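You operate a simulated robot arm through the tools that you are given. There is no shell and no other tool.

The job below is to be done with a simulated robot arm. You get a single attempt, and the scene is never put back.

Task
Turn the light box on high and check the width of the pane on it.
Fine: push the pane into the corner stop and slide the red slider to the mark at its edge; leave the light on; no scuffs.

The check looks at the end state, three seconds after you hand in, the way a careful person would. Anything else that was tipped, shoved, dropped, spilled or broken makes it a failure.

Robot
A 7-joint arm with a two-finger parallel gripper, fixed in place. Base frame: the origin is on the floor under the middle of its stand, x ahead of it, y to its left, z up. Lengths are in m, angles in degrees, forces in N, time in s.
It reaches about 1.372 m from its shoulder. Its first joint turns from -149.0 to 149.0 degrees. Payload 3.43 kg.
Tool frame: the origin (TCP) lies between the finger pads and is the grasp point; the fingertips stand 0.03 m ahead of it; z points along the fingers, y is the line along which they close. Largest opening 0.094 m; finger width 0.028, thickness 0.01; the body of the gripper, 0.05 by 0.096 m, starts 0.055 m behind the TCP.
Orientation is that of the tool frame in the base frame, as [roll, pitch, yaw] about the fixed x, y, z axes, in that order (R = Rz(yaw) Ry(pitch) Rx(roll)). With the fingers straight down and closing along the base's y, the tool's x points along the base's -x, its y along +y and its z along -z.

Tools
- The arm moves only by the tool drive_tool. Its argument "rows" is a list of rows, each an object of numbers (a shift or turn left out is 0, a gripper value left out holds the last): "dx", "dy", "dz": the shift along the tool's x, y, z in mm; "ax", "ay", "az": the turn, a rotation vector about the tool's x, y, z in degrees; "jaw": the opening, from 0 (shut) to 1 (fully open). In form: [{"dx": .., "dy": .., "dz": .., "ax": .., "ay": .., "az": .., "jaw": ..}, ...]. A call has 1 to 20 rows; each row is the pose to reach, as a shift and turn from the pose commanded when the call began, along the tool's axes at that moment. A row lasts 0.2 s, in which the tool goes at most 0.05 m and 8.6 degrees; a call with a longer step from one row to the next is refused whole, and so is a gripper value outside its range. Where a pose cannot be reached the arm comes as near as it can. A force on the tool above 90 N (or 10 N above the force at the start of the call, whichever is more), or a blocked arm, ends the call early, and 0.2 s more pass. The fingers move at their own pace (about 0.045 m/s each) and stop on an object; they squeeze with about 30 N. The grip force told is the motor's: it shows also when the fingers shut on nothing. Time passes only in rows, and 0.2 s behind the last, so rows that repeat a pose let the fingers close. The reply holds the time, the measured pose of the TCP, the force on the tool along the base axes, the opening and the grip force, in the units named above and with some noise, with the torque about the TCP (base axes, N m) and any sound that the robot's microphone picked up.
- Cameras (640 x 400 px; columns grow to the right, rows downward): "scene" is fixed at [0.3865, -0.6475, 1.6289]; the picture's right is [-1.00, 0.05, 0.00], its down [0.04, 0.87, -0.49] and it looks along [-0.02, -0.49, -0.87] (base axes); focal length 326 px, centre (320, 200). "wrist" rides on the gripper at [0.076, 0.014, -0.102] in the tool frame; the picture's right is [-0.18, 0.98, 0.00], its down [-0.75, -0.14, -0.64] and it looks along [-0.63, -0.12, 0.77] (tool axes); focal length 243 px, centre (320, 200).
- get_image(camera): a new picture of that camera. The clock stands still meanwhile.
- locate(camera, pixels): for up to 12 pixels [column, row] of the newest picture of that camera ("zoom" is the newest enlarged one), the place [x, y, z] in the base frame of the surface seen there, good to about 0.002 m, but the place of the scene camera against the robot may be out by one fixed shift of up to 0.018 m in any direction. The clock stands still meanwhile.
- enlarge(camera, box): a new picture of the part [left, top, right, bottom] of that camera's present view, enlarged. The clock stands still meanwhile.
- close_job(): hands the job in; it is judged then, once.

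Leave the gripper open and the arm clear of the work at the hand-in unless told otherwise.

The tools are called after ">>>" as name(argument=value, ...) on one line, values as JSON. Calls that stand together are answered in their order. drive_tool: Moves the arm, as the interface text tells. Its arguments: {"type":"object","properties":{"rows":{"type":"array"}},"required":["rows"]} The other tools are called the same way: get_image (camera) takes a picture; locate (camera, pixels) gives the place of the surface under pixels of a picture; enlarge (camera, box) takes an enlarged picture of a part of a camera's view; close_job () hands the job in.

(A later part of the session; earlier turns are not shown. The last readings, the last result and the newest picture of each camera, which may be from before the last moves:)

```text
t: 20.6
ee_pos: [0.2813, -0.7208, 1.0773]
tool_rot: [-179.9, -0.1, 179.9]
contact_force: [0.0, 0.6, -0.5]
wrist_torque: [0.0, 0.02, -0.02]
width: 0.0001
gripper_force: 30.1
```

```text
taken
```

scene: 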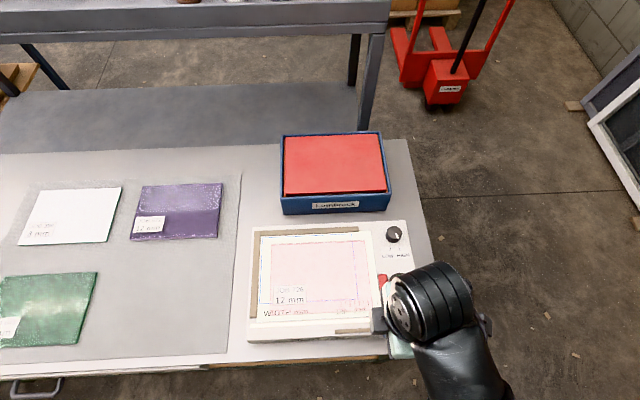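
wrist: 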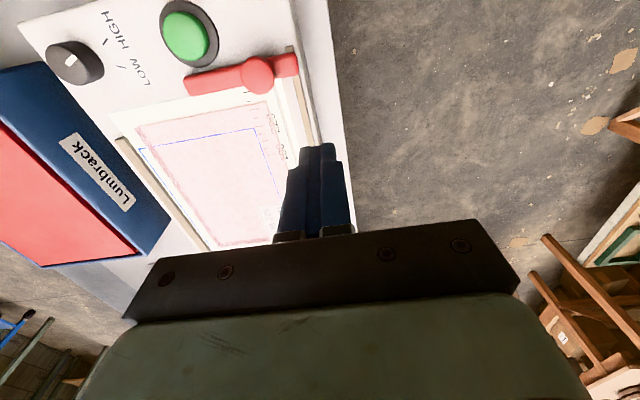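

>>> enlarge(camera="wrist", box=[180, 60, 340, 160])

>>> locate(camera="zoom", pixels=[[345, 170], [372, 255], [280, 200], [455, 180], [480, 260], [420, 95], [500, 95], [300, 70], [250, 130], [400, 160], [430, 300], [30, 110]])

```text
4.00 times, centred on (260, 110) of wrist
```

zoom: 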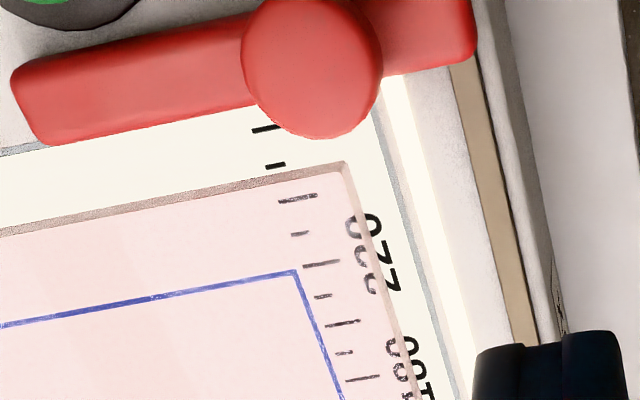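

```text
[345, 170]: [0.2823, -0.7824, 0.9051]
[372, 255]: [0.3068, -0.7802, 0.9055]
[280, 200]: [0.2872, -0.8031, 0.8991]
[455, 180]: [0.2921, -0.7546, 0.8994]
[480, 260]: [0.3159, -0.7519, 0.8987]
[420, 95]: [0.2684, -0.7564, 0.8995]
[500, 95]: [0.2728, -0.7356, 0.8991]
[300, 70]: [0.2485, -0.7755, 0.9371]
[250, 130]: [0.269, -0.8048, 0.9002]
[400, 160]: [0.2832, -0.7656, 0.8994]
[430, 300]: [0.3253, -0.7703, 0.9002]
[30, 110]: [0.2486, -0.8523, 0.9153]
```

I'll locate points on the pane's side walls, which show as thin bands along its edges, and on the ticks.

>>> locate(camera="zoom", pixels=[[50, 222], [100, 213], [200, 194], [300, 175], [352, 190], [366, 230], [388, 290], [404, 340], [265, 130], [275, 166], [298, 200], [322, 264]])

>>> enlarge(camera="wrist", box=[110, 120, 270, 250])

```text
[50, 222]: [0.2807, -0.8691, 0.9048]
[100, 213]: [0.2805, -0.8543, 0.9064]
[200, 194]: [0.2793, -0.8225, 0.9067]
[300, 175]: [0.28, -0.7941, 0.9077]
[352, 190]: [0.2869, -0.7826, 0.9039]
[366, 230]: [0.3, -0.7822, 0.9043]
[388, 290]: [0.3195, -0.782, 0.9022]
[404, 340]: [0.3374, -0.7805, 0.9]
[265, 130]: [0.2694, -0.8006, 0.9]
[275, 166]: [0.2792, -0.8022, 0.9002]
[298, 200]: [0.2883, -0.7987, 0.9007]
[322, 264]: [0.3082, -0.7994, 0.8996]
```

```text
3.08 times, centred on (190, 185) of wrist
```

zoom: 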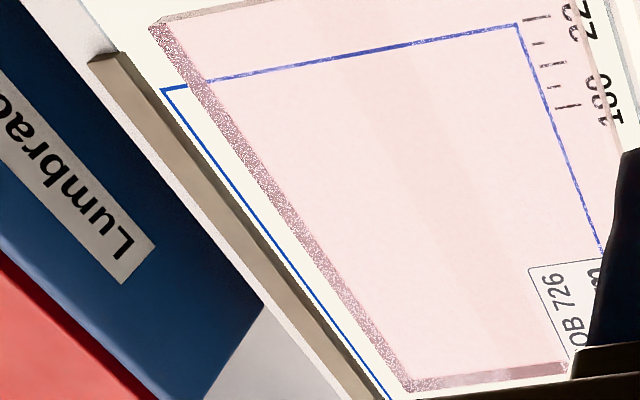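

The wrist view puts the pane's right wall at x≈0.280, its front wall at y≈−0.782, the 220 tick at x≈0.308 and the 260 tick at x≈0.269. I'll cross-check the stops and the far pane edges in this wrist zoom.

>>> locate(camera="zoom", pixels=[[165, 30], [250, 160], [330, 285], [395, 375], [440, 383], [540, 370], [110, 70], [200, 175], [350, 370], [172, 92], [300, 265], [518, 26]])

>>> enlarge(camera="scene", box=[240, 215, 400, 345])

>>> locate(camera="zoom", pixels=[[385, 272], [412, 271], [440, 270], [496, 268], [142, 72], [134, 272], [436, 258], [417, 60], [140, 52], [127, 300], [112, 310], [440, 40]])

```text
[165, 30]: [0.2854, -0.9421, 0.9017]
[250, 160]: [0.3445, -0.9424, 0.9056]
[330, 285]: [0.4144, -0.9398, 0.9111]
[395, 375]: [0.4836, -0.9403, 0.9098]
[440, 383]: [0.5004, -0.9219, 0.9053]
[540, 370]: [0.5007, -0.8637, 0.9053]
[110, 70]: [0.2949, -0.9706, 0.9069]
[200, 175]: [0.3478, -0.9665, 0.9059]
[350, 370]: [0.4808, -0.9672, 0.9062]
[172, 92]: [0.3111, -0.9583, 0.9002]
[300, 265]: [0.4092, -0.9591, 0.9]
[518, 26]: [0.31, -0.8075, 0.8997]
```

```text
3.08 times, centred on (320, 280) of scene
```

zoom: 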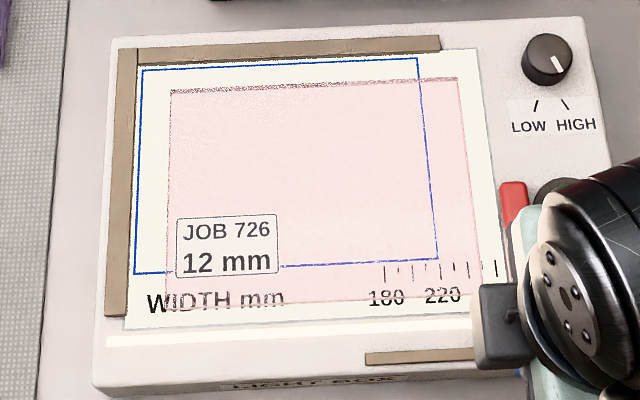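

```text
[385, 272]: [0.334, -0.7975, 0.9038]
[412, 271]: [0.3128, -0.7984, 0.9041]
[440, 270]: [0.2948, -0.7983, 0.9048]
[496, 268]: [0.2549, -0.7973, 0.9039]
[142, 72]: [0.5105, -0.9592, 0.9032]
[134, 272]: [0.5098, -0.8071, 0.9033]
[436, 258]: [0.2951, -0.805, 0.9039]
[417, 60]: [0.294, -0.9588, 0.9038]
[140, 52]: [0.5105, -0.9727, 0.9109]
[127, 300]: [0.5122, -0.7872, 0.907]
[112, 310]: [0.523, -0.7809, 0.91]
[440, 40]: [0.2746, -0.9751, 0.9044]
```

The pane measures 220.4 mm wide (x 0.280 to 0.5004) by 160 mm deep (y −0.942 to −0.782). The scale's zero sits at the stop's inner edge, so once seated the pane's edge will be at the 220 mark. First I'll push it toward the back stop. I'm moving the shut fingers in front of the pane at x≈0.39, beyond the end of the rail.

>>> drive_tool(rows=[{"dx": -40, "dy": -10, "dz": 20}, {"dx": -80, "dy": -25, "dz": 40}, {"dx": -109, "dy": -35, "dz": 70}, {"dx": -109, "dy": -35, "dz": 110}, {"dx": -109, "dy": -35, "dz": 110}])

>>> get_image(camera="wrist")

>>> enlarge(camera="scene", box=[240, 240, 400, 345])

```text
t: 21.8
ee_pos: [0.387, -0.7576, 0.9674]
tool_rot: [180.0, 0.1, 179.9]
contact_force: [0.1, 0.1, 0.2]
wrist_torque: [0.0, 0.01, 0.03]
width: 0.0
gripper_force: 29.8
```

```text
taken
```

wrist: 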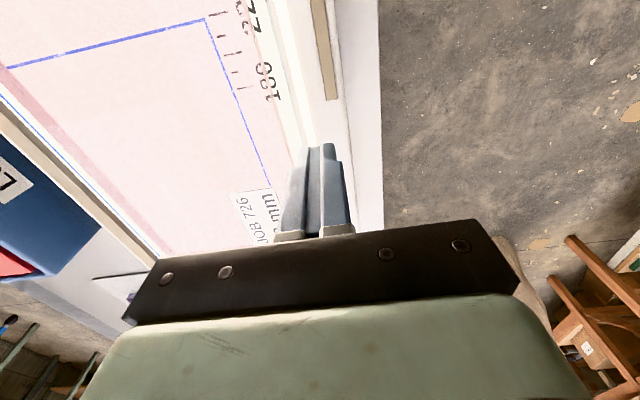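

```text
3.81 times, centred on (320, 292) of scene
```

zoom: 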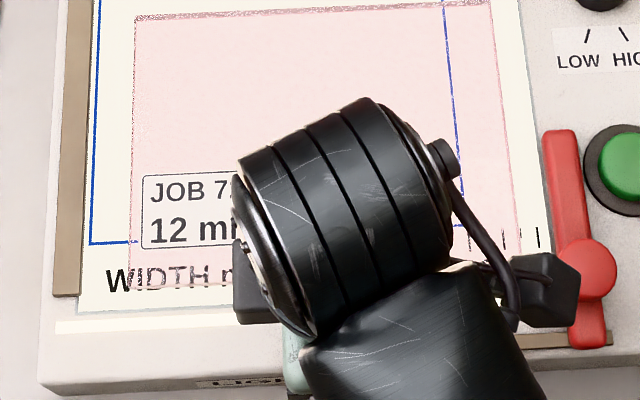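

>>> enlarge(camera="wrist", box=[200, 60, 360, 160])

>>> locate(camera="zoom", pixels=[[290, 150], [305, 200], [322, 250], [340, 300], [470, 370], [430, 350], [510, 100], [520, 180], [400, 200], [350, 200], [570, 300]])

```text
4.00 times, centred on (280, 110) of wrist
```

zoom: 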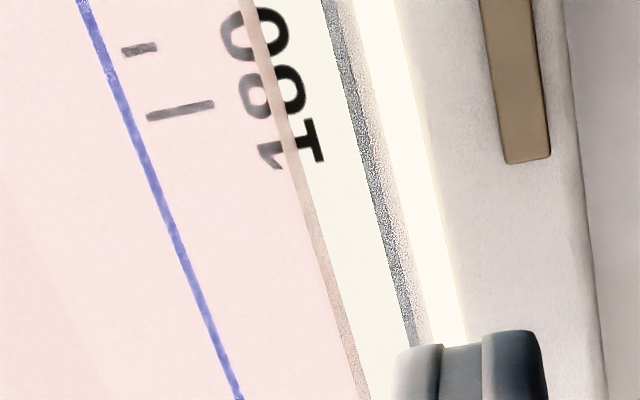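

```text
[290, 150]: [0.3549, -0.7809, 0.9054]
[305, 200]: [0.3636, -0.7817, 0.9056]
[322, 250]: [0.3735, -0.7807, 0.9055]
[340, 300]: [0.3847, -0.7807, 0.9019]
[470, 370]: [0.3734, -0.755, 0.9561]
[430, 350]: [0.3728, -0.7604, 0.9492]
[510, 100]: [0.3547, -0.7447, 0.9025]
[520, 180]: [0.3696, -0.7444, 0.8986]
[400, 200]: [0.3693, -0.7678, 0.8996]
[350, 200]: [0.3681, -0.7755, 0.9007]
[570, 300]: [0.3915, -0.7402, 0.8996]
```

The pane's front wall is at y≈−0.781. My fingers are at y≈−0.757, clear of the rail end at (0.366, −0.745). I'll descend so the tips are at z≈0.905, between the glass at 0.900 and the pane top at 0.912.

>>> drive_tool(rows=[{"dz": 12}, {"dz": 24}, {"dz": 32}, {"dz": 32}])

>>> enlarge(camera="wrist", box=[220, 80, 380, 180])

```text
t: 22.8
ee_pos: [0.3883, -0.7562, 0.937]
tool_rot: [179.9, 0.0, 180.0]
contact_force: [0.6, -0.3, -0.4]
wrist_torque: [0.01, 0.03, 0.0]
width: 0.0
gripper_force: 29.9
```

```text
4.00 times, centred on (300, 130) of wrist
```

zoom: 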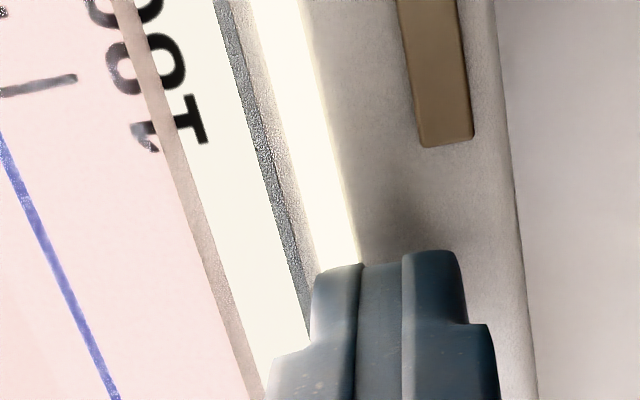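

The tips are low enough. I'll advance toward −y slowly, checking the force to find first contact.

>>> drive_tool(rows=[{"dy": -4, "dz": 1}, {"dy": -8, "dz": 1}, {"dy": -12, "dz": 1}, {"dy": -15, "dz": 1}])

>>> enlarge(camera="wrist", box=[220, 80, 380, 180])

```text
t: 23.8
ee_pos: [0.3879, -0.7721, 0.936]
tool_rot: [180.0, 0.1, 179.9]
contact_force: [0.3, 0.0, 0.2]
wrist_torque: [0.01, -0.01, 0.04]
width: 0.0
gripper_force: 30.2
```

```text
4.00 times, centred on (300, 130) of wrist
```

zoom: 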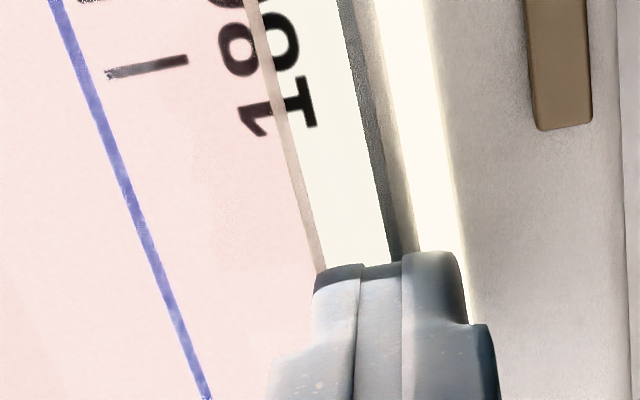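

The finger is just about at the pane edge. I'll push about 12 mm further at slow speed.

>>> drive_tool(rows=[{"dy": -2}, {"dy": -4}, {"dy": -6}, {"dy": -8}, {"dy": -10}, {"dy": -12}])

>>> enlarge(camera="scene", box=[240, 215, 400, 315])

>>> get_image(camera="wrist")

```text
t: 25.2
ee_pos: [0.3881, -0.7832, 0.9353]
tool_rot: [-180.0, 0.1, -180.0]
contact_force: [0.0, 1.7, 0.6]
wrist_torque: [0.04, -0.03, 0.03]
width: 0.0
gripper_force: 29.9
```

```text
4.00 times, centred on (320, 265) of scene
```

zoom: 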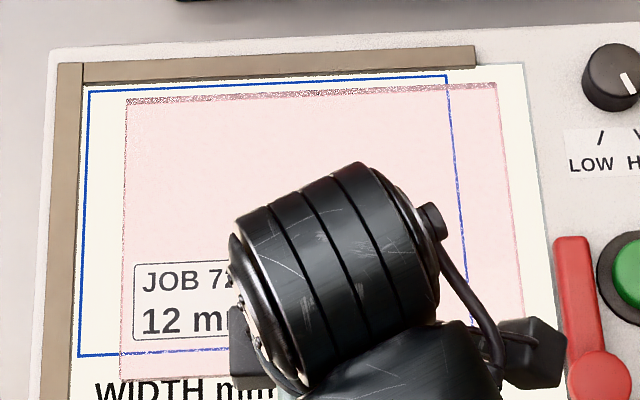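

```text
taken
```

wrist: 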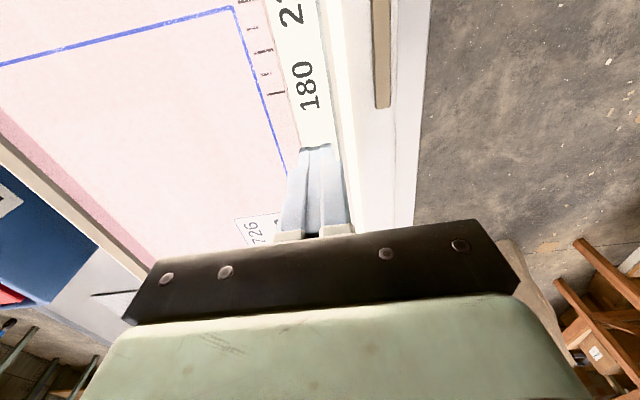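

The pane moved with only 1.7 N. By my measurements about 8–10 mm remains to the back stop. I'll continue 5 mm, then go finely.

>>> drive_tool(rows=[{"dy": -2}, {"dy": -4}, {"dy": -5.5}])

>>> drive_tool(rows=[{"dy": -1}, {"dy": -1.5}])

>>> enlarge(camera="scene", box=[250, 220, 330, 270])

```text
t: 26.0
ee_pos: [0.3884, -0.7889, 0.9367]
tool_rot: [-180.0, 0.0, -179.9]
contact_force: [0.4, 1.2, -0.6]
wrist_torque: [0.01, -0.02, -0.01]
width: 0.0
gripper_force: 29.8
```

```text
t: 26.6
ee_pos: [0.3892, -0.7901, 0.9371]
tool_rot: [180.0, 0.0, -180.0]
contact_force: [-0.4, 0.5, -1.1]
wrist_torque: [0.01, -0.02, -0.06]
width: 0.0001
gripper_force: 30.4
```

```text
8.00 times, centred on (290, 245) of scene
```

zoom: 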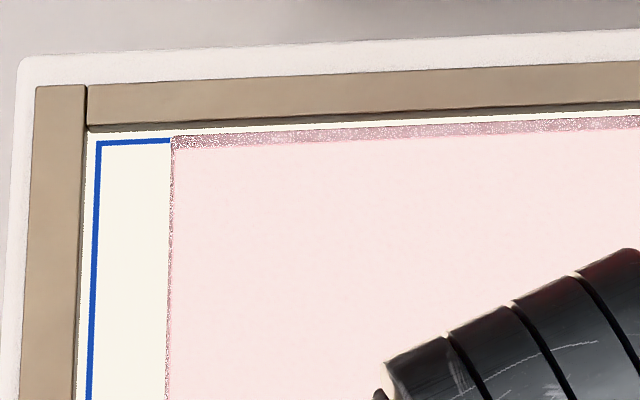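

>>> get_image(camera="wrist")

>>> enlarge(camera="wrist", box=[0, 120, 160, 250])

```text
taken
```

wrist: 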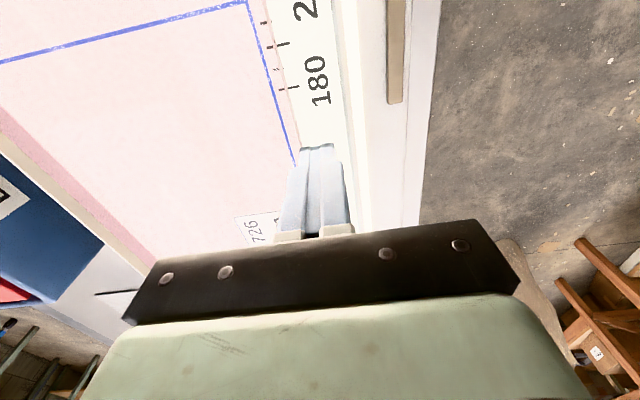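

```text
3.08 times, centred on (80, 185) of wrist
```

zoom: 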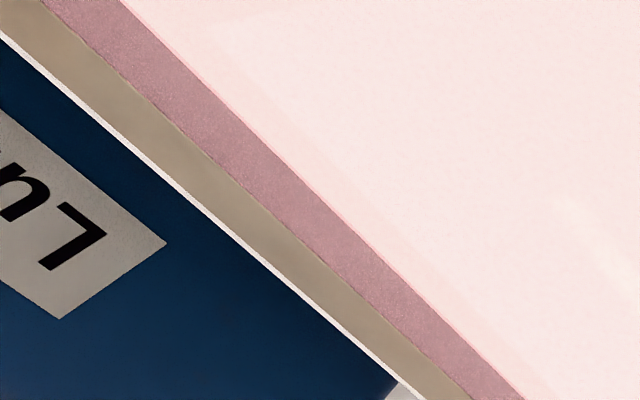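

>>> enlarge(camera="scene", box=[250, 220, 330, 270])

>>> locate(camera="zoom", pixels=[[180, 138], [400, 128], [600, 119], [180, 128], [400, 120], [600, 111], [178, 250], [90, 250], [80, 250], [130, 143], [97, 250], [400, 100]])

```text
8.00 times, centred on (290, 245) of scene
```

zoom: 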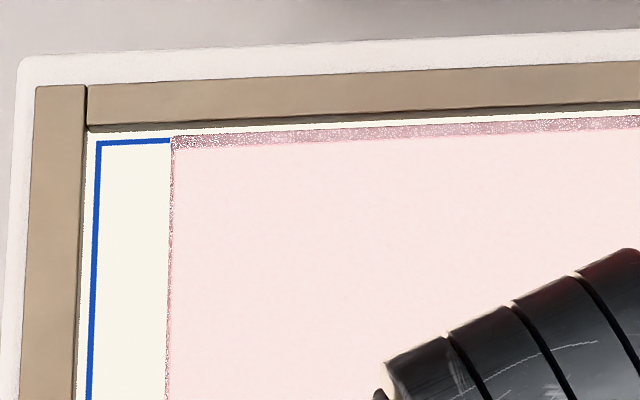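

```text
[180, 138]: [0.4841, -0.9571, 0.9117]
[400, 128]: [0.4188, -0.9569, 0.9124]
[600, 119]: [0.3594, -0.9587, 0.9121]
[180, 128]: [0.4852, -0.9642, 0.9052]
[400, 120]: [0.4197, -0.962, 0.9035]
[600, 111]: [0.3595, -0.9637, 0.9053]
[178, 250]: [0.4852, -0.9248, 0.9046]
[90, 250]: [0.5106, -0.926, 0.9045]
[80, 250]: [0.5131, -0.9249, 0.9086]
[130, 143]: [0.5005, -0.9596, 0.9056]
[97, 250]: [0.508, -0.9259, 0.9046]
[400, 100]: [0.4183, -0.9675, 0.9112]
```

In the scene frame the pane's back wall is at y≈−0.957 and the stop's inner wall is at ≈−0.963, so about 5 mm remains. I'll push 3 mm, then in 1 mm steps, watching the force.

>>> drive_tool(rows=[{"dy": -1}, {"dy": -2}, {"dy": -3}])

>>> drive_tool(rows=[{"dy": -0.5}, {"dy": -1}])

```text
t: 27.4
ee_pos: [0.3882, -0.7922, 0.9361]
tool_rot: [-180.0, -0.1, 180.0]
contact_force: [0.4, 1.9, -0.5]
wrist_torque: [0.05, 0.0, 0.01]
width: 0.0
gripper_force: 30.3
```

```text
t: 28.0
ee_pos: [0.3901, -0.7946, 0.9368]
tool_rot: [-180.0, 0.0, 180.0]
contact_force: [-0.5, 2.8, -0.7]
wrist_torque: [0.05, 0.03, 0.03]
width: 0.0002
gripper_force: 29.8
```

The force is still just sliding friction, around 2–3 N. I'll keep on in 1 mm steps.

>>> drive_tool(rows=[{"dy": -0.5}, {"dy": -1}])

>>> enlarge(camera="scene", box=[250, 220, 330, 270])

```text
t: 28.6
ee_pos: [0.3887, -0.795, 0.9344]
tool_rot: [-180.0, 0.0, 180.0]
contact_force: [1.3, 1.0, 1.5]
wrist_torque: [0.04, -0.04, 0.01]
width: 0.0001
gripper_force: 30.1
```

```text
8.00 times, centred on (290, 245) of scene
```

zoom: 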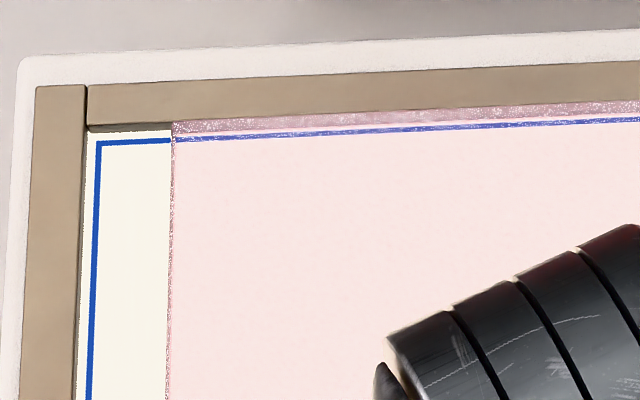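

By parallax the gap is still about 2.5 mm. I'll continue in fine steps.

>>> drive_tool(rows=[{"dy": -0.5}, {"dy": -1}, {"dy": -1.5}])

>>> drive_tool(rows=[{"dy": -0.5}, {"dy": -0.5}])

```text
t: 29.4
ee_pos: [0.3898, -0.7973, 0.9362]
tool_rot: [180.0, 0.0, -180.0]
contact_force: [-0.9, 1.1, -1.3]
wrist_torque: [0.06, 0.02, 0.02]
width: 0.0
gripper_force: 29.8
```

```text
t: 30.0
ee_pos: [0.3894, -0.7959, 0.9356]
tool_rot: [179.9, -0.1, -180.0]
contact_force: [1.4, 7.4, -1.0]
wrist_torque: [0.18, -0.04, 0.01]
width: 0.0
gripper_force: 30.3
```

The force jumped to 7.4 N, so the pane is against the back stop. I'll back off now and look.

>>> drive_tool(rows=[{"dy": 5}, {"dy": 12}, {"dy": 12, "dz": -30}, {"dy": 12, "dz": -75}, {"dy": 12, "dz": -100}])

>>> enlarge(camera="scene", box=[240, 215, 400, 315])

```text
t: 31.2
ee_pos: [0.3896, -0.7851, 1.0343]
tool_rot: [-179.9, 0.1, 179.9]
contact_force: [0.1, -0.3, -0.1]
wrist_torque: [0.02, -0.04, -0.01]
width: 0.0
gripper_force: 29.8
```

```text
4.00 times, centred on (320, 265) of scene
```

zoom: 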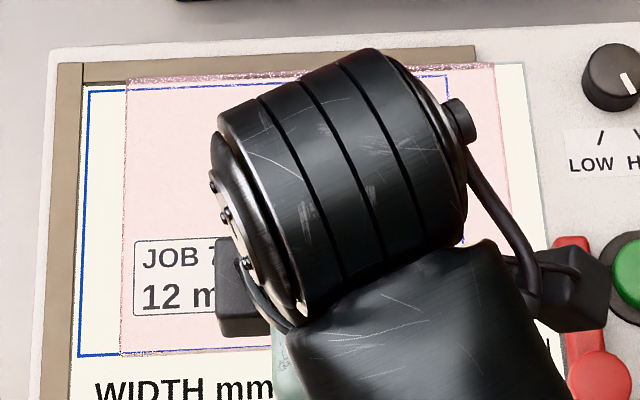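

Next is the push toward the left stop, which is +x. I'll go over to the pane's right edge at y≈−0.888, between the slider's end (y≈−0.862) and the knob, staying high first.

>>> drive_tool(rows=[{"dx": 35, "dy": -27}, {"dx": 70, "dy": -54}, {"dx": 105, "dy": -80}, {"dx": 136, "dy": -103}, {"dx": 136, "dy": -103, "dz": 30}, {"dx": 136, "dy": -103, "dz": 60}, {"dx": 136, "dy": -103, "dz": 60}])

>>> get_image(camera="wrist")

>>> enlarge(camera="scene", box=[240, 215, 430, 334])

```text
t: 32.8
ee_pos: [0.2538, -0.89, 0.9772]
tool_rot: [-179.9, 0.0, -180.0]
contact_force: [0.0, -0.4, 0.0]
wrist_torque: [-0.02, -0.04, 0.05]
width: 0.0
gripper_force: 29.5
```

```text
taken
```

wrist: 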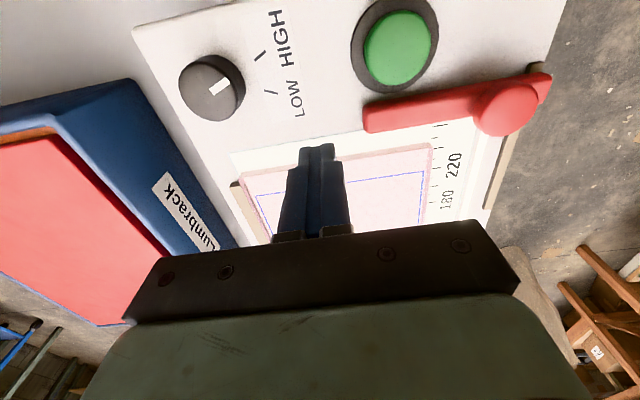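

```text
3.36 times, centred on (335, 274) of scene
```

zoom: 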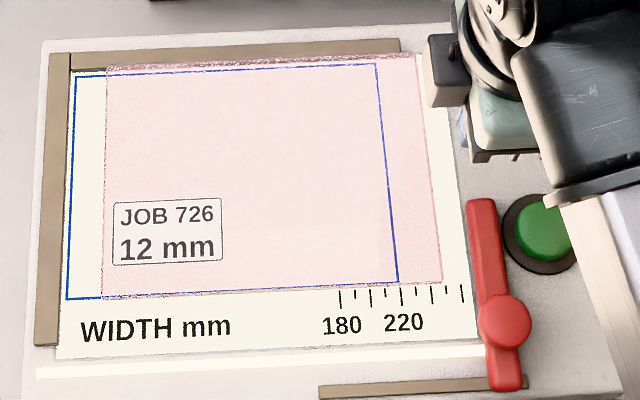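

The pane is seated against the back stop and the whole scale is visible. I'll measure the right wall, slider and ticks from this wrist view.

>>> enlarge(camera="wrist", box=[330, 60, 560, 204])

>>> locate(camera="zoom", pixels=[[40, 262], [120, 250], [200, 240], [265, 233], [298, 178], [300, 196], [275, 190], [95, 195], [200, 170], [98, 150], [480, 130], [600, 60]])

```text
2.78 times, centred on (445, 132) of wrist
```

zoom: 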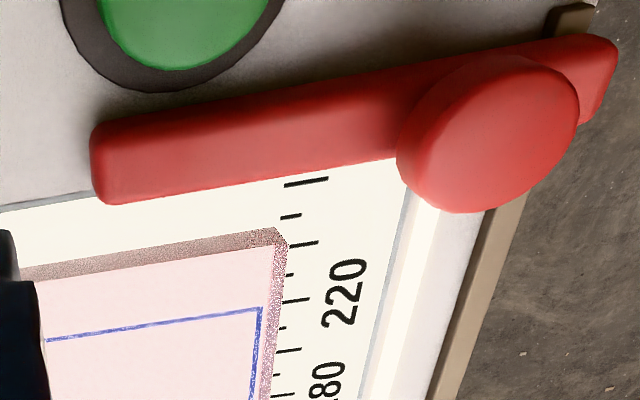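

```text
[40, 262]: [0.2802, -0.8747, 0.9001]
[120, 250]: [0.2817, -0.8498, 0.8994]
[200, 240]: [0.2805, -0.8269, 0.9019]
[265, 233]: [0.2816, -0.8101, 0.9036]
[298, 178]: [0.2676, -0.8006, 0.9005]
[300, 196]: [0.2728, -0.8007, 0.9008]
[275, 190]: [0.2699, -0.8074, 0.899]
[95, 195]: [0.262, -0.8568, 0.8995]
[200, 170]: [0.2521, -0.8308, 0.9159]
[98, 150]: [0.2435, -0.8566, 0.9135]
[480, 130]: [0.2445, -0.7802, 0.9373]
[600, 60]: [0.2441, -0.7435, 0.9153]
```

The pane's right wall is at x≈0.281. My finger's leading face will be at x≈0.268, and the slider end at y≈−0.858 is well clear. I'll descend so the tips are at z≈0.905.

>>> drive_tool(rows=[{"dz": 15}, {"dz": 30}, {"dz": 41.5}, {"dz": 41.5}])

>>> enlarge(camera="wrist", box=[230, 90, 430, 215])

```text
t: 33.8
ee_pos: [0.2551, -0.89, 0.9334]
tool_rot: [-179.9, 0.0, -179.9]
contact_force: [0.5, 0.1, -0.6]
wrist_torque: [0.0, 0.06, 0.03]
width: 0.0
gripper_force: 29.6
```

```text
3.20 times, centred on (330, 152) of wrist
```

zoom: 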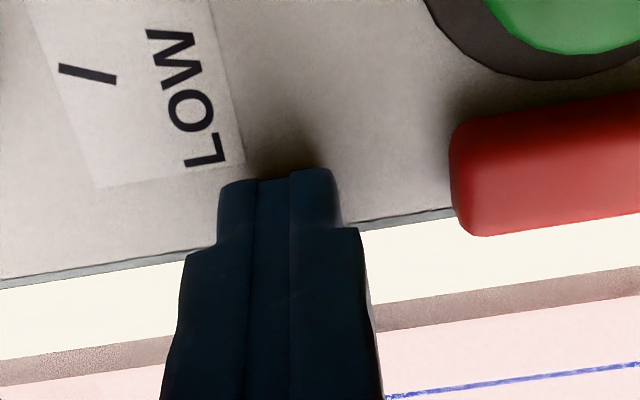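

The finger is beside the pane with nothing touched. I'll advance +x slowly to first contact, then push.

>>> drive_tool(rows=[{"dx": -4, "dz": -1}, {"dx": -8, "dz": -1}, {"dx": -11, "dz": -1}, {"dx": -14, "dz": -1}])

>>> drive_tool(rows=[{"dx": -2}, {"dx": -4}, {"dx": -6}, {"dx": -8}, {"dx": -10}, {"dx": -12}])

>>> enlarge(camera="scene", box=[240, 215, 430, 334])

```text
t: 34.8
ee_pos: [0.266, -0.8887, 0.9348]
tool_rot: [-180.0, 0.1, 180.0]
contact_force: [-0.7, 0.5, -0.1]
wrist_torque: [0.0, 0.01, 0.02]
width: 0.0001
gripper_force: 30.4
```

```text
t: 36.2
ee_pos: [0.2793, -0.8898, 0.9348]
tool_rot: [180.0, 0.1, -180.0]
contact_force: [-1.7, -0.6, -1.4]
wrist_torque: [-0.02, 0.07, -0.01]
width: 0.0002
gripper_force: 30.0
```

```text
3.36 times, centred on (335, 274) of scene
```

zoom: 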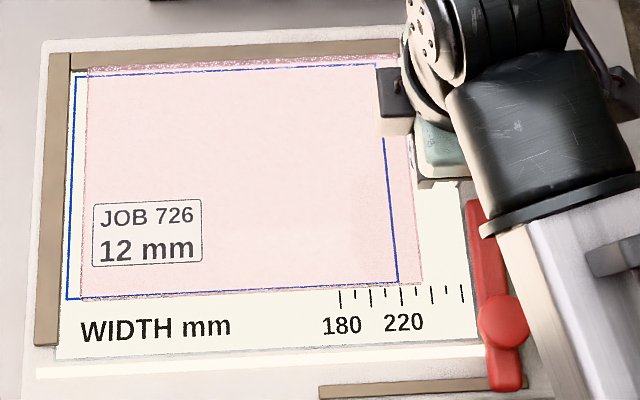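

The pane has moved about 14 mm with a 1.7 N push, and about 12 mm is left. I'll continue 9 mm, then go finely.

>>> drive_tool(rows=[{"dx": -2}, {"dx": -4}, {"dx": -6}, {"dx": -8}, {"dx": -9}])

>>> enlarge(camera="scene", box=[245, 270, 309, 310])

>>> enlarge(camera="scene", box=[330, 280, 394, 320])

```text
t: 37.4
ee_pos: [0.2891, -0.8878, 0.9349]
tool_rot: [-180.0, 0.0, -180.0]
contact_force: [-0.7, -0.2, -0.7]
wrist_torque: [0.01, 0.01, -0.03]
width: 0.0
gripper_force: 30.4
```

```text
10.00 times, centred on (277, 290) of scene
```

zoom: 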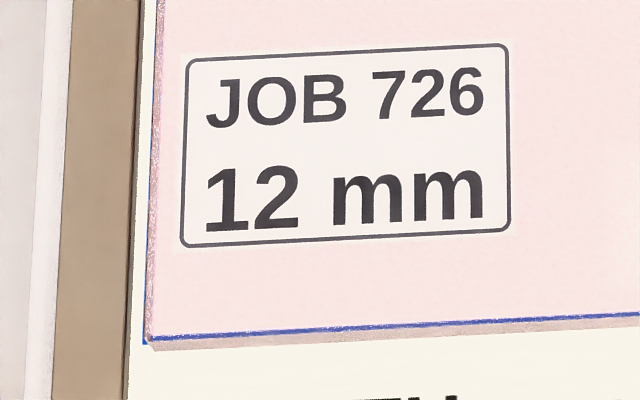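

```text
10.00 times, centred on (362, 300) of scene
```

zoom: 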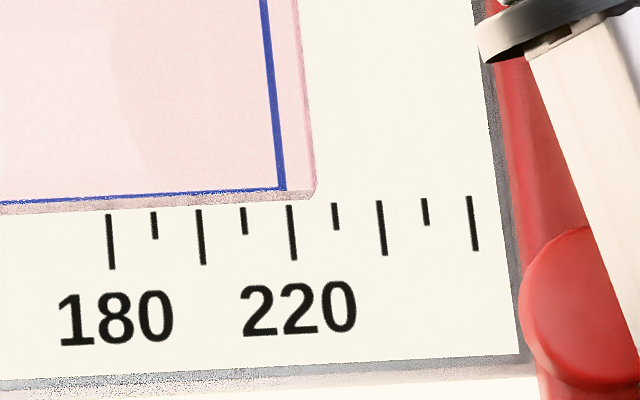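

The pane's front-right corner is about 4.5 mm past the 220 tick, and its left gap is about 5 mm, which agree. I'll push 3 mm, then in half-millimetre steps until the force rises.

>>> drive_tool(rows=[{"dx": -1}, {"dx": -2}, {"dx": -3}])

>>> drive_tool(rows=[{"dx": -0.5}, {"dx": -1}])

```text
t: 38.2
ee_pos: [0.2908, -0.8893, 0.936]
tool_rot: [179.9, 0.0, -179.9]
contact_force: [-1.2, -0.7, 0.1]
wrist_torque: [0.02, 0.03, 0.02]
width: 0.0002
gripper_force: 30.3
```

```text
t: 38.8
ee_pos: [0.2904, -0.8893, 0.9348]
tool_rot: [-179.9, 0.0, -180.0]
contact_force: [-1.3, 0.9, 0.6]
wrist_torque: [-0.02, 0.0, 0.02]
width: 0.0003
gripper_force: 30.3
```

>>> drive_tool(rows=[{"dx": -0.5}, {"dx": -0.5}])

>>> enlarge(camera="scene", box=[245, 270, 309, 310])

>>> enlarge(camera="scene", box=[330, 280, 394, 320])

```text
t: 39.4
ee_pos: [0.2929, -0.8895, 0.9357]
tool_rot: [179.9, 0.0, 180.0]
contact_force: [-3.5, 1.5, 0.1]
wrist_torque: [0.01, 0.1, 0.02]
width: 0.0
gripper_force: 29.9
```

```text
10.00 times, centred on (277, 290) of scene
```

zoom: 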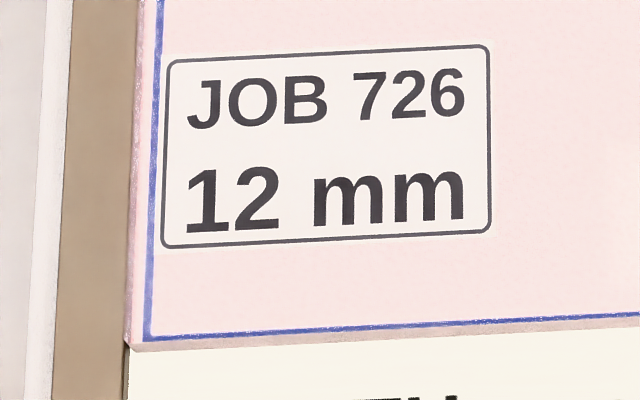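

```text
10.00 times, centred on (362, 300) of scene
```

zoom: 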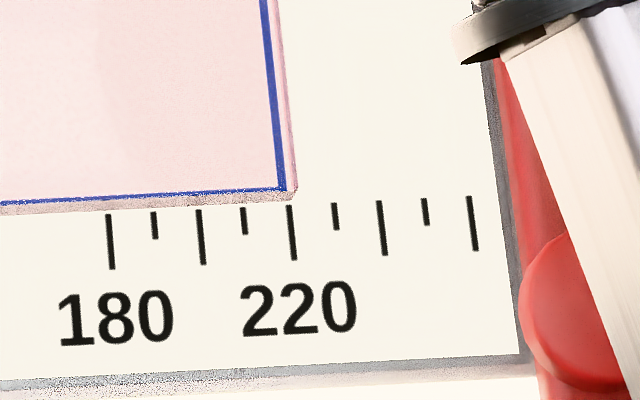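

The pane's right edge is now right at the 220 tick, its left edge meets the stop, and the force has risen to 3.5 N. One more half-millimetre will confirm it is seated.

>>> drive_tool(rows=[{"dx": -0.5}, {"dx": -0.5}])

```text
t: 40.0
ee_pos: [0.2927, -0.8887, 0.9367]
tool_rot: [179.9, -0.1, -179.9]
contact_force: [-7.2, 2.4, -1.1]
wrist_torque: [0.03, 0.22, 0.02]
width: 0.0
gripper_force: 30.3
```

The force is 7.2 N, so it is seated against the left stop. I'll back straight off in −x, then rise and inspect the corner.

>>> drive_tool(rows=[{"dx": 5}, {"dx": 20}, {"dx": 35}, {"dx": 35, "dz": -40}, {"dx": 45, "dz": -80}, {"dx": 60, "dz": -90}])

>>> get_image(camera="scene")

>>> enlarge(camera="scene", box=[240, 215, 400, 315])

>>> enlarge(camera="scene", box=[250, 220, 330, 270])

>>> enlarge(camera="scene", box=[310, 215, 390, 265])

```text
t: 41.4
ee_pos: [0.2362, -0.8875, 1.0249]
tool_rot: [180.0, 0.0, 179.9]
contact_force: [0.6, -0.2, 0.5]
wrist_torque: [0.02, 0.0, 0.0]
width: 0.0
gripper_force: 30.2
```

```text
taken
```

scene: 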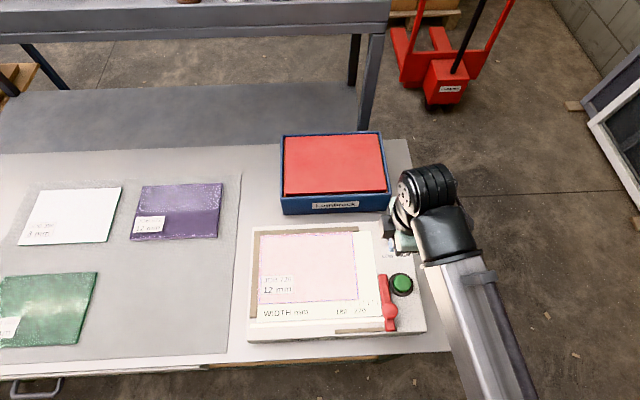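

```text
4.00 times, centred on (320, 265) of scene
```

zoom: 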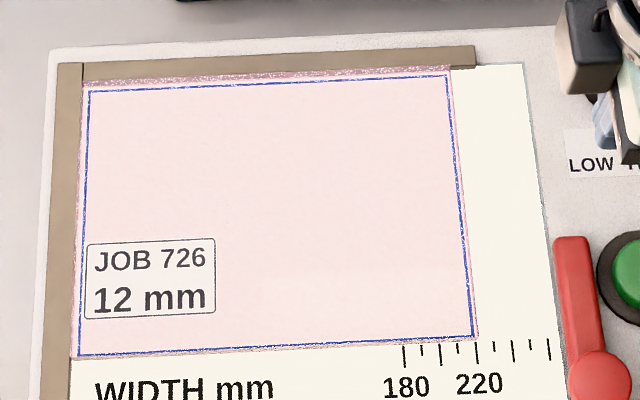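

```text
8.00 times, centred on (290, 245) of scene
```

zoom: 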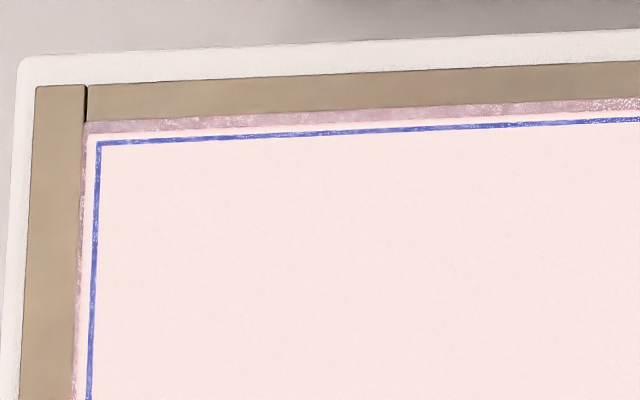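

```text
8.00 times, centred on (350, 240) of scene
```

zoom: 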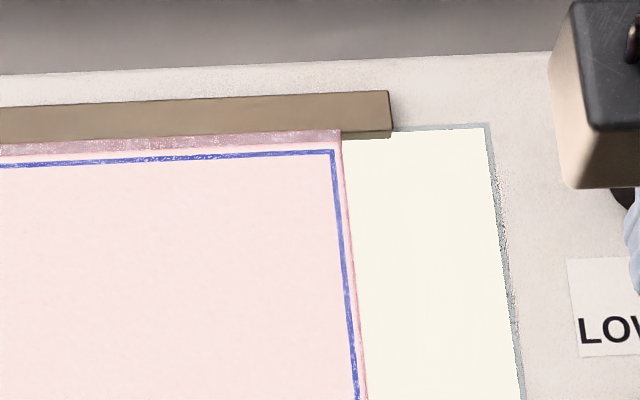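

The pane looks square in the corner. I'll check the back and left walls numerically against the stops.

>>> enlarge(camera="scene", box=[250, 220, 330, 270])

>>> locate(camera="zoom", pixels=[[150, 124], [250, 119], [350, 115], [450, 110], [550, 106], [620, 103], [81, 250], [79, 300], [77, 350], [350, 100], [50, 250], [84, 130]])

>>> enlarge(camera="scene", box=[340, 222, 372, 242])

>>> enlarge(camera="scene", box=[254, 224, 286, 244])

```text
8.00 times, centred on (290, 245) of scene
```

zoom: 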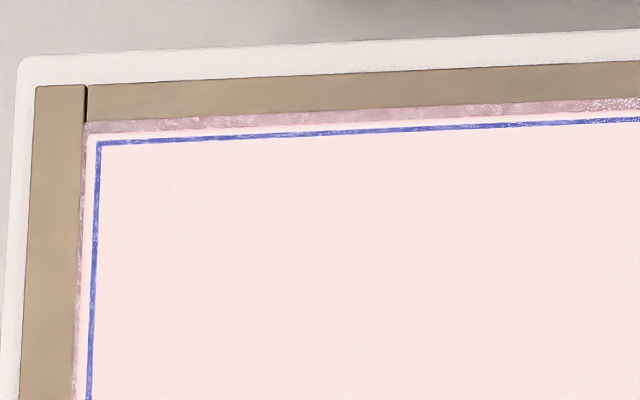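

```text
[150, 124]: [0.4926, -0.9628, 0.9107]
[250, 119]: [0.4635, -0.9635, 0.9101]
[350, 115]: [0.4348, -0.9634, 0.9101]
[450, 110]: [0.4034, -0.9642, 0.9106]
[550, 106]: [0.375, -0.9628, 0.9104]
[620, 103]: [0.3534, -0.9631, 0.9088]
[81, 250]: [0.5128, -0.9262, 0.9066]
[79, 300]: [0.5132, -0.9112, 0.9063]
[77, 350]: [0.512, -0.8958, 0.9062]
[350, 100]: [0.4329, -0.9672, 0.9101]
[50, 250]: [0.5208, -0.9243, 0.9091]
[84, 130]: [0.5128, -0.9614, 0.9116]
```

```text
16.00 times, centred on (356, 232) of scene
```

zoom: 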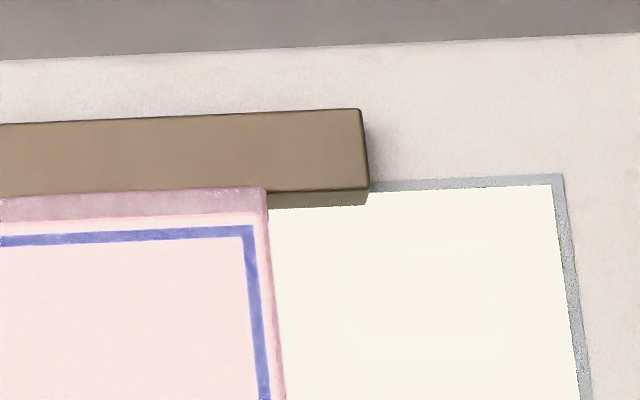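

```text
16.00 times, centred on (270, 234) of scene
```

zoom: 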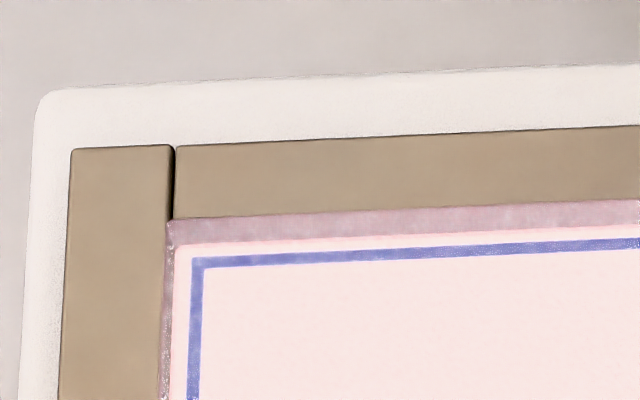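

>>> enlarge(camera="scene", box=[340, 222, 372, 242])

>>> locate(camera="zoom", pixels=[[300, 198], [320, 197], [340, 196], [360, 195], [300, 214], [320, 213], [340, 212], [60, 205], [120, 203], [180, 200], [240, 197], [330, 180]])

```text
16.00 times, centred on (356, 232) of scene
```

zoom: 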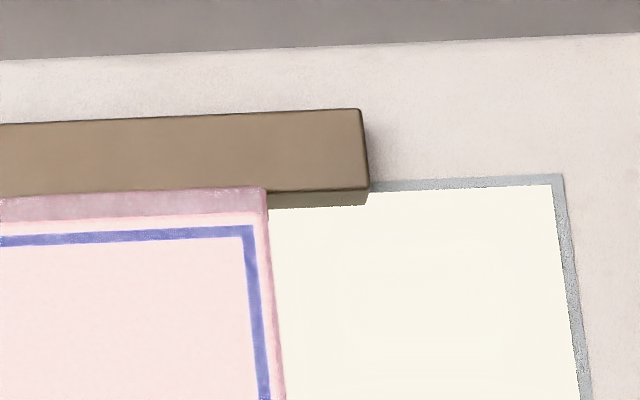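

```text
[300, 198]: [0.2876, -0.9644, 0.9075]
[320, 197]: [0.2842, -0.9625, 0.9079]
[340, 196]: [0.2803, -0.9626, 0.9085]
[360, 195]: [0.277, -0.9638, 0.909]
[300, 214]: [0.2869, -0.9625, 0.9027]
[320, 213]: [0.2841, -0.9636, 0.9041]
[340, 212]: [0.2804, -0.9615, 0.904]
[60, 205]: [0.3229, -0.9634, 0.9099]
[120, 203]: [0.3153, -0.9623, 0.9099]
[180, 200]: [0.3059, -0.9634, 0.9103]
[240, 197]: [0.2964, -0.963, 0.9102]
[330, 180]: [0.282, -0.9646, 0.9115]
```

The pane's back wall (y≈−0.963) and the stop wall (≈−0.963) agree, so the pane is seated. The slider is next. I'll look closely at its shape and underside before touching it.

>>> get_image(camera="wrist")

>>> enlarge(camera="wrist", box=[340, 70, 500, 170])

>>> enlarge(camera="scene", box=[355, 265, 419, 305])

>>> enlarge(camera="scene", box=[355, 300, 419, 340])

```text
taken
```

wrist: 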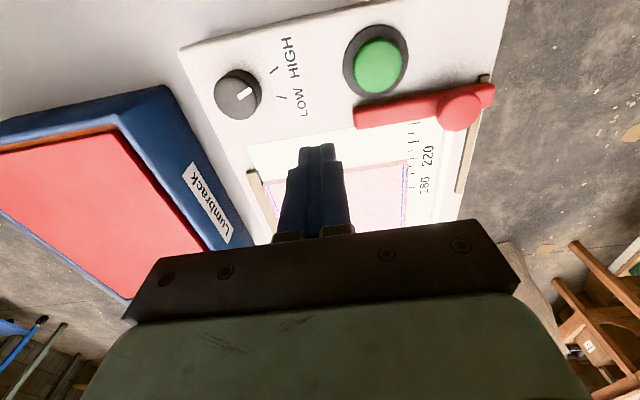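

```text
4.00 times, centred on (420, 120) of wrist
```

zoom: 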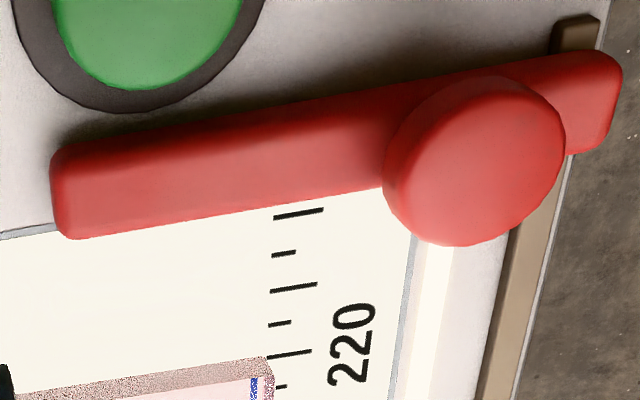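

```text
10.00 times, centred on (387, 285) of scene
```

zoom: 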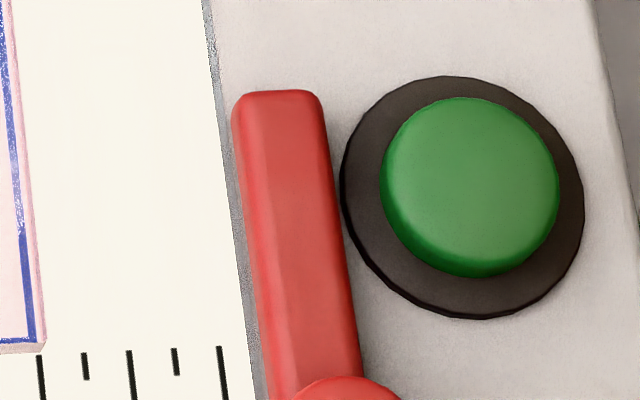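

```text
10.00 times, centred on (387, 320) of scene
```

zoom: 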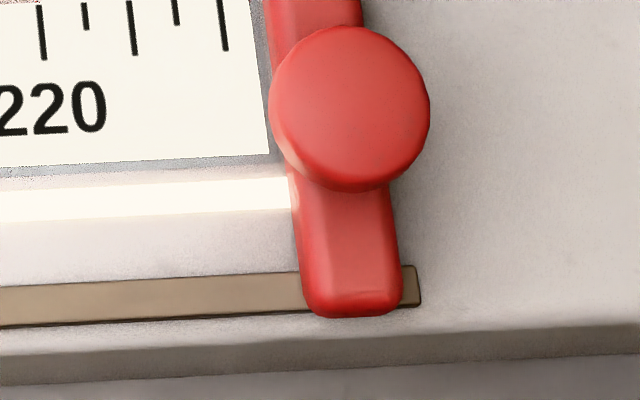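

>>> enlarge(camera="wrist", box=[340, 70, 500, 170])

>>> locate(camera="zoom", pixels=[[475, 150], [405, 160], [555, 140], [480, 90], [460, 225], [200, 215], [120, 228], [200, 140], [300, 213], [295, 289], [290, 355], [150, 180]])

```text
4.00 times, centred on (420, 120) of wrist
```

zoom: 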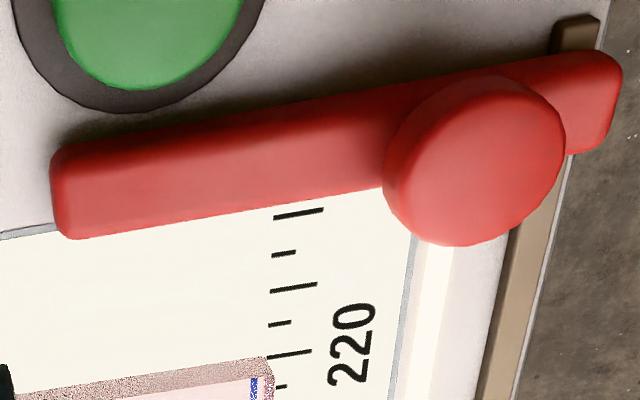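

```text
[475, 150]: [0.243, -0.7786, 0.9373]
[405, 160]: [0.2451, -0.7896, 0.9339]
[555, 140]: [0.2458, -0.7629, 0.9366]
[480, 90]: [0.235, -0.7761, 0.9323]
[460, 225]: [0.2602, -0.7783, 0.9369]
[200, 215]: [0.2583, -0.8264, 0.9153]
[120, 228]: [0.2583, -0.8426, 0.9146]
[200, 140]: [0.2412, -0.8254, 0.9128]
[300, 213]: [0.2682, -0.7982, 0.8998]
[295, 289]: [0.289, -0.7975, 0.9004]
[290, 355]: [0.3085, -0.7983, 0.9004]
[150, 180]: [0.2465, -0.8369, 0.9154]
```

The bar's leading edge is at x≈0.260 and the 220 tick is at x≈0.3085, so the slider needs about 48 mm of travel in +x. Its round knob is centred near (0.248, −0.777), with its top at z≈0.937. I'll place the shut fingers on the −x side of that knob, with the tips at z≈0.921, above the bar.

>>> drive_tool(rows=[{"dx": 12, "dy": 40}, {"dx": 24, "dy": 80}, {"dx": 33, "dy": 110.5}, {"dx": 33, "dy": 110.5, "dz": 30}, {"dx": 33, "dy": 110.5, "dz": 45}, {"dx": 33, "dy": 110.5, "dz": 45}])

>>> get_image(camera="wrist")

>>> enlarge(camera="scene", box=[340, 260, 436, 335])

```text
t: 42.8
ee_pos: [0.2008, -0.7782, 0.9808]
tool_rot: [179.9, -0.1, 179.9]
contact_force: [0.8, -0.2, -0.6]
wrist_torque: [0.02, 0.0, 0.04]
width: 0.0
gripper_force: 30.6
```

```text
taken
```

wrist: 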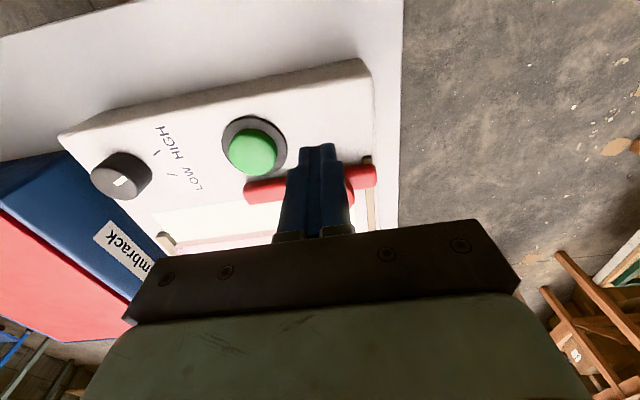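

```text
5.33 times, centred on (388, 298) of scene
```

zoom: 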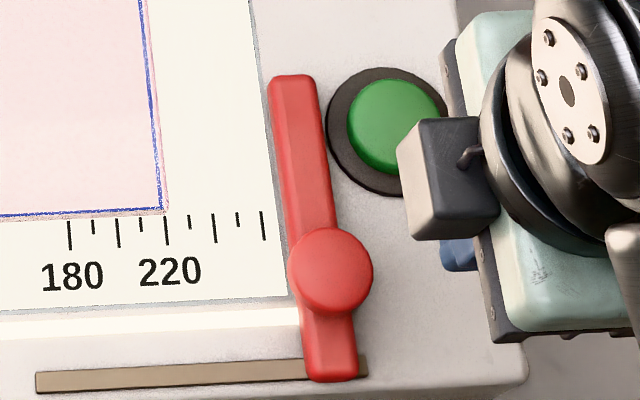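

The scene view shows the fingers (blue) to the right of the slider knob. I'll descend 30 mm, so the tips are at z≈0.921, and approach the knob.

>>> drive_tool(rows=[{"dz": 15}, {"dz": 30}, {"dz": 30}])

>>> drive_tool(rows=[{"dx": -4}, {"dx": -8}, {"dx": -12}, {"dx": -15}])

>>> enlarge(camera="scene", box=[340, 260, 436, 335])

```text
t: 43.6
ee_pos: [0.1994, -0.778, 0.95]
tool_rot: [-180.0, 0.0, 180.0]
contact_force: [0.5, 0.7, -0.3]
wrist_torque: [0.01, -0.01, -0.02]
width: 0.0001
gripper_force: 29.9
```

```text
t: 44.6
ee_pos: [0.2152, -0.7786, 0.9498]
tool_rot: [-179.9, 0.0, 179.9]
contact_force: [-0.4, -0.8, -0.5]
wrist_torque: [0.01, 0.01, 0.01]
width: 0.0
gripper_force: 30.4
```

```text
5.33 times, centred on (388, 298) of scene
```

zoom: 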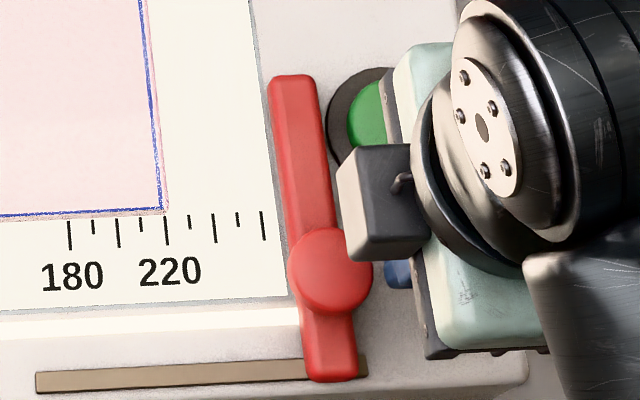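

The fingers are a few mm from the slider knob. I'll push in 2 mm steps and check how freely it slides.

>>> drive_tool(rows=[{"dx": -2}, {"dx": -4}, {"dx": -6}, {"dx": -8}, {"dx": -10}, {"dx": -12}])

>>> enlarge(camera="scene", box=[330, 260, 426, 335])

```text
t: 46.0
ee_pos: [0.2255, -0.7789, 0.9497]
tool_rot: [-179.9, 0.0, -180.0]
contact_force: [-0.7, 0.7, -0.6]
wrist_torque: [0.02, 0.01, 0.02]
width: 0.0
gripper_force: 29.7
```

```text
5.33 times, centred on (378, 298) of scene
```

zoom: 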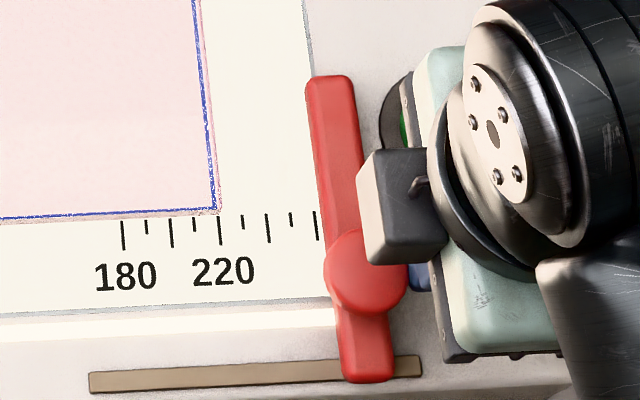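

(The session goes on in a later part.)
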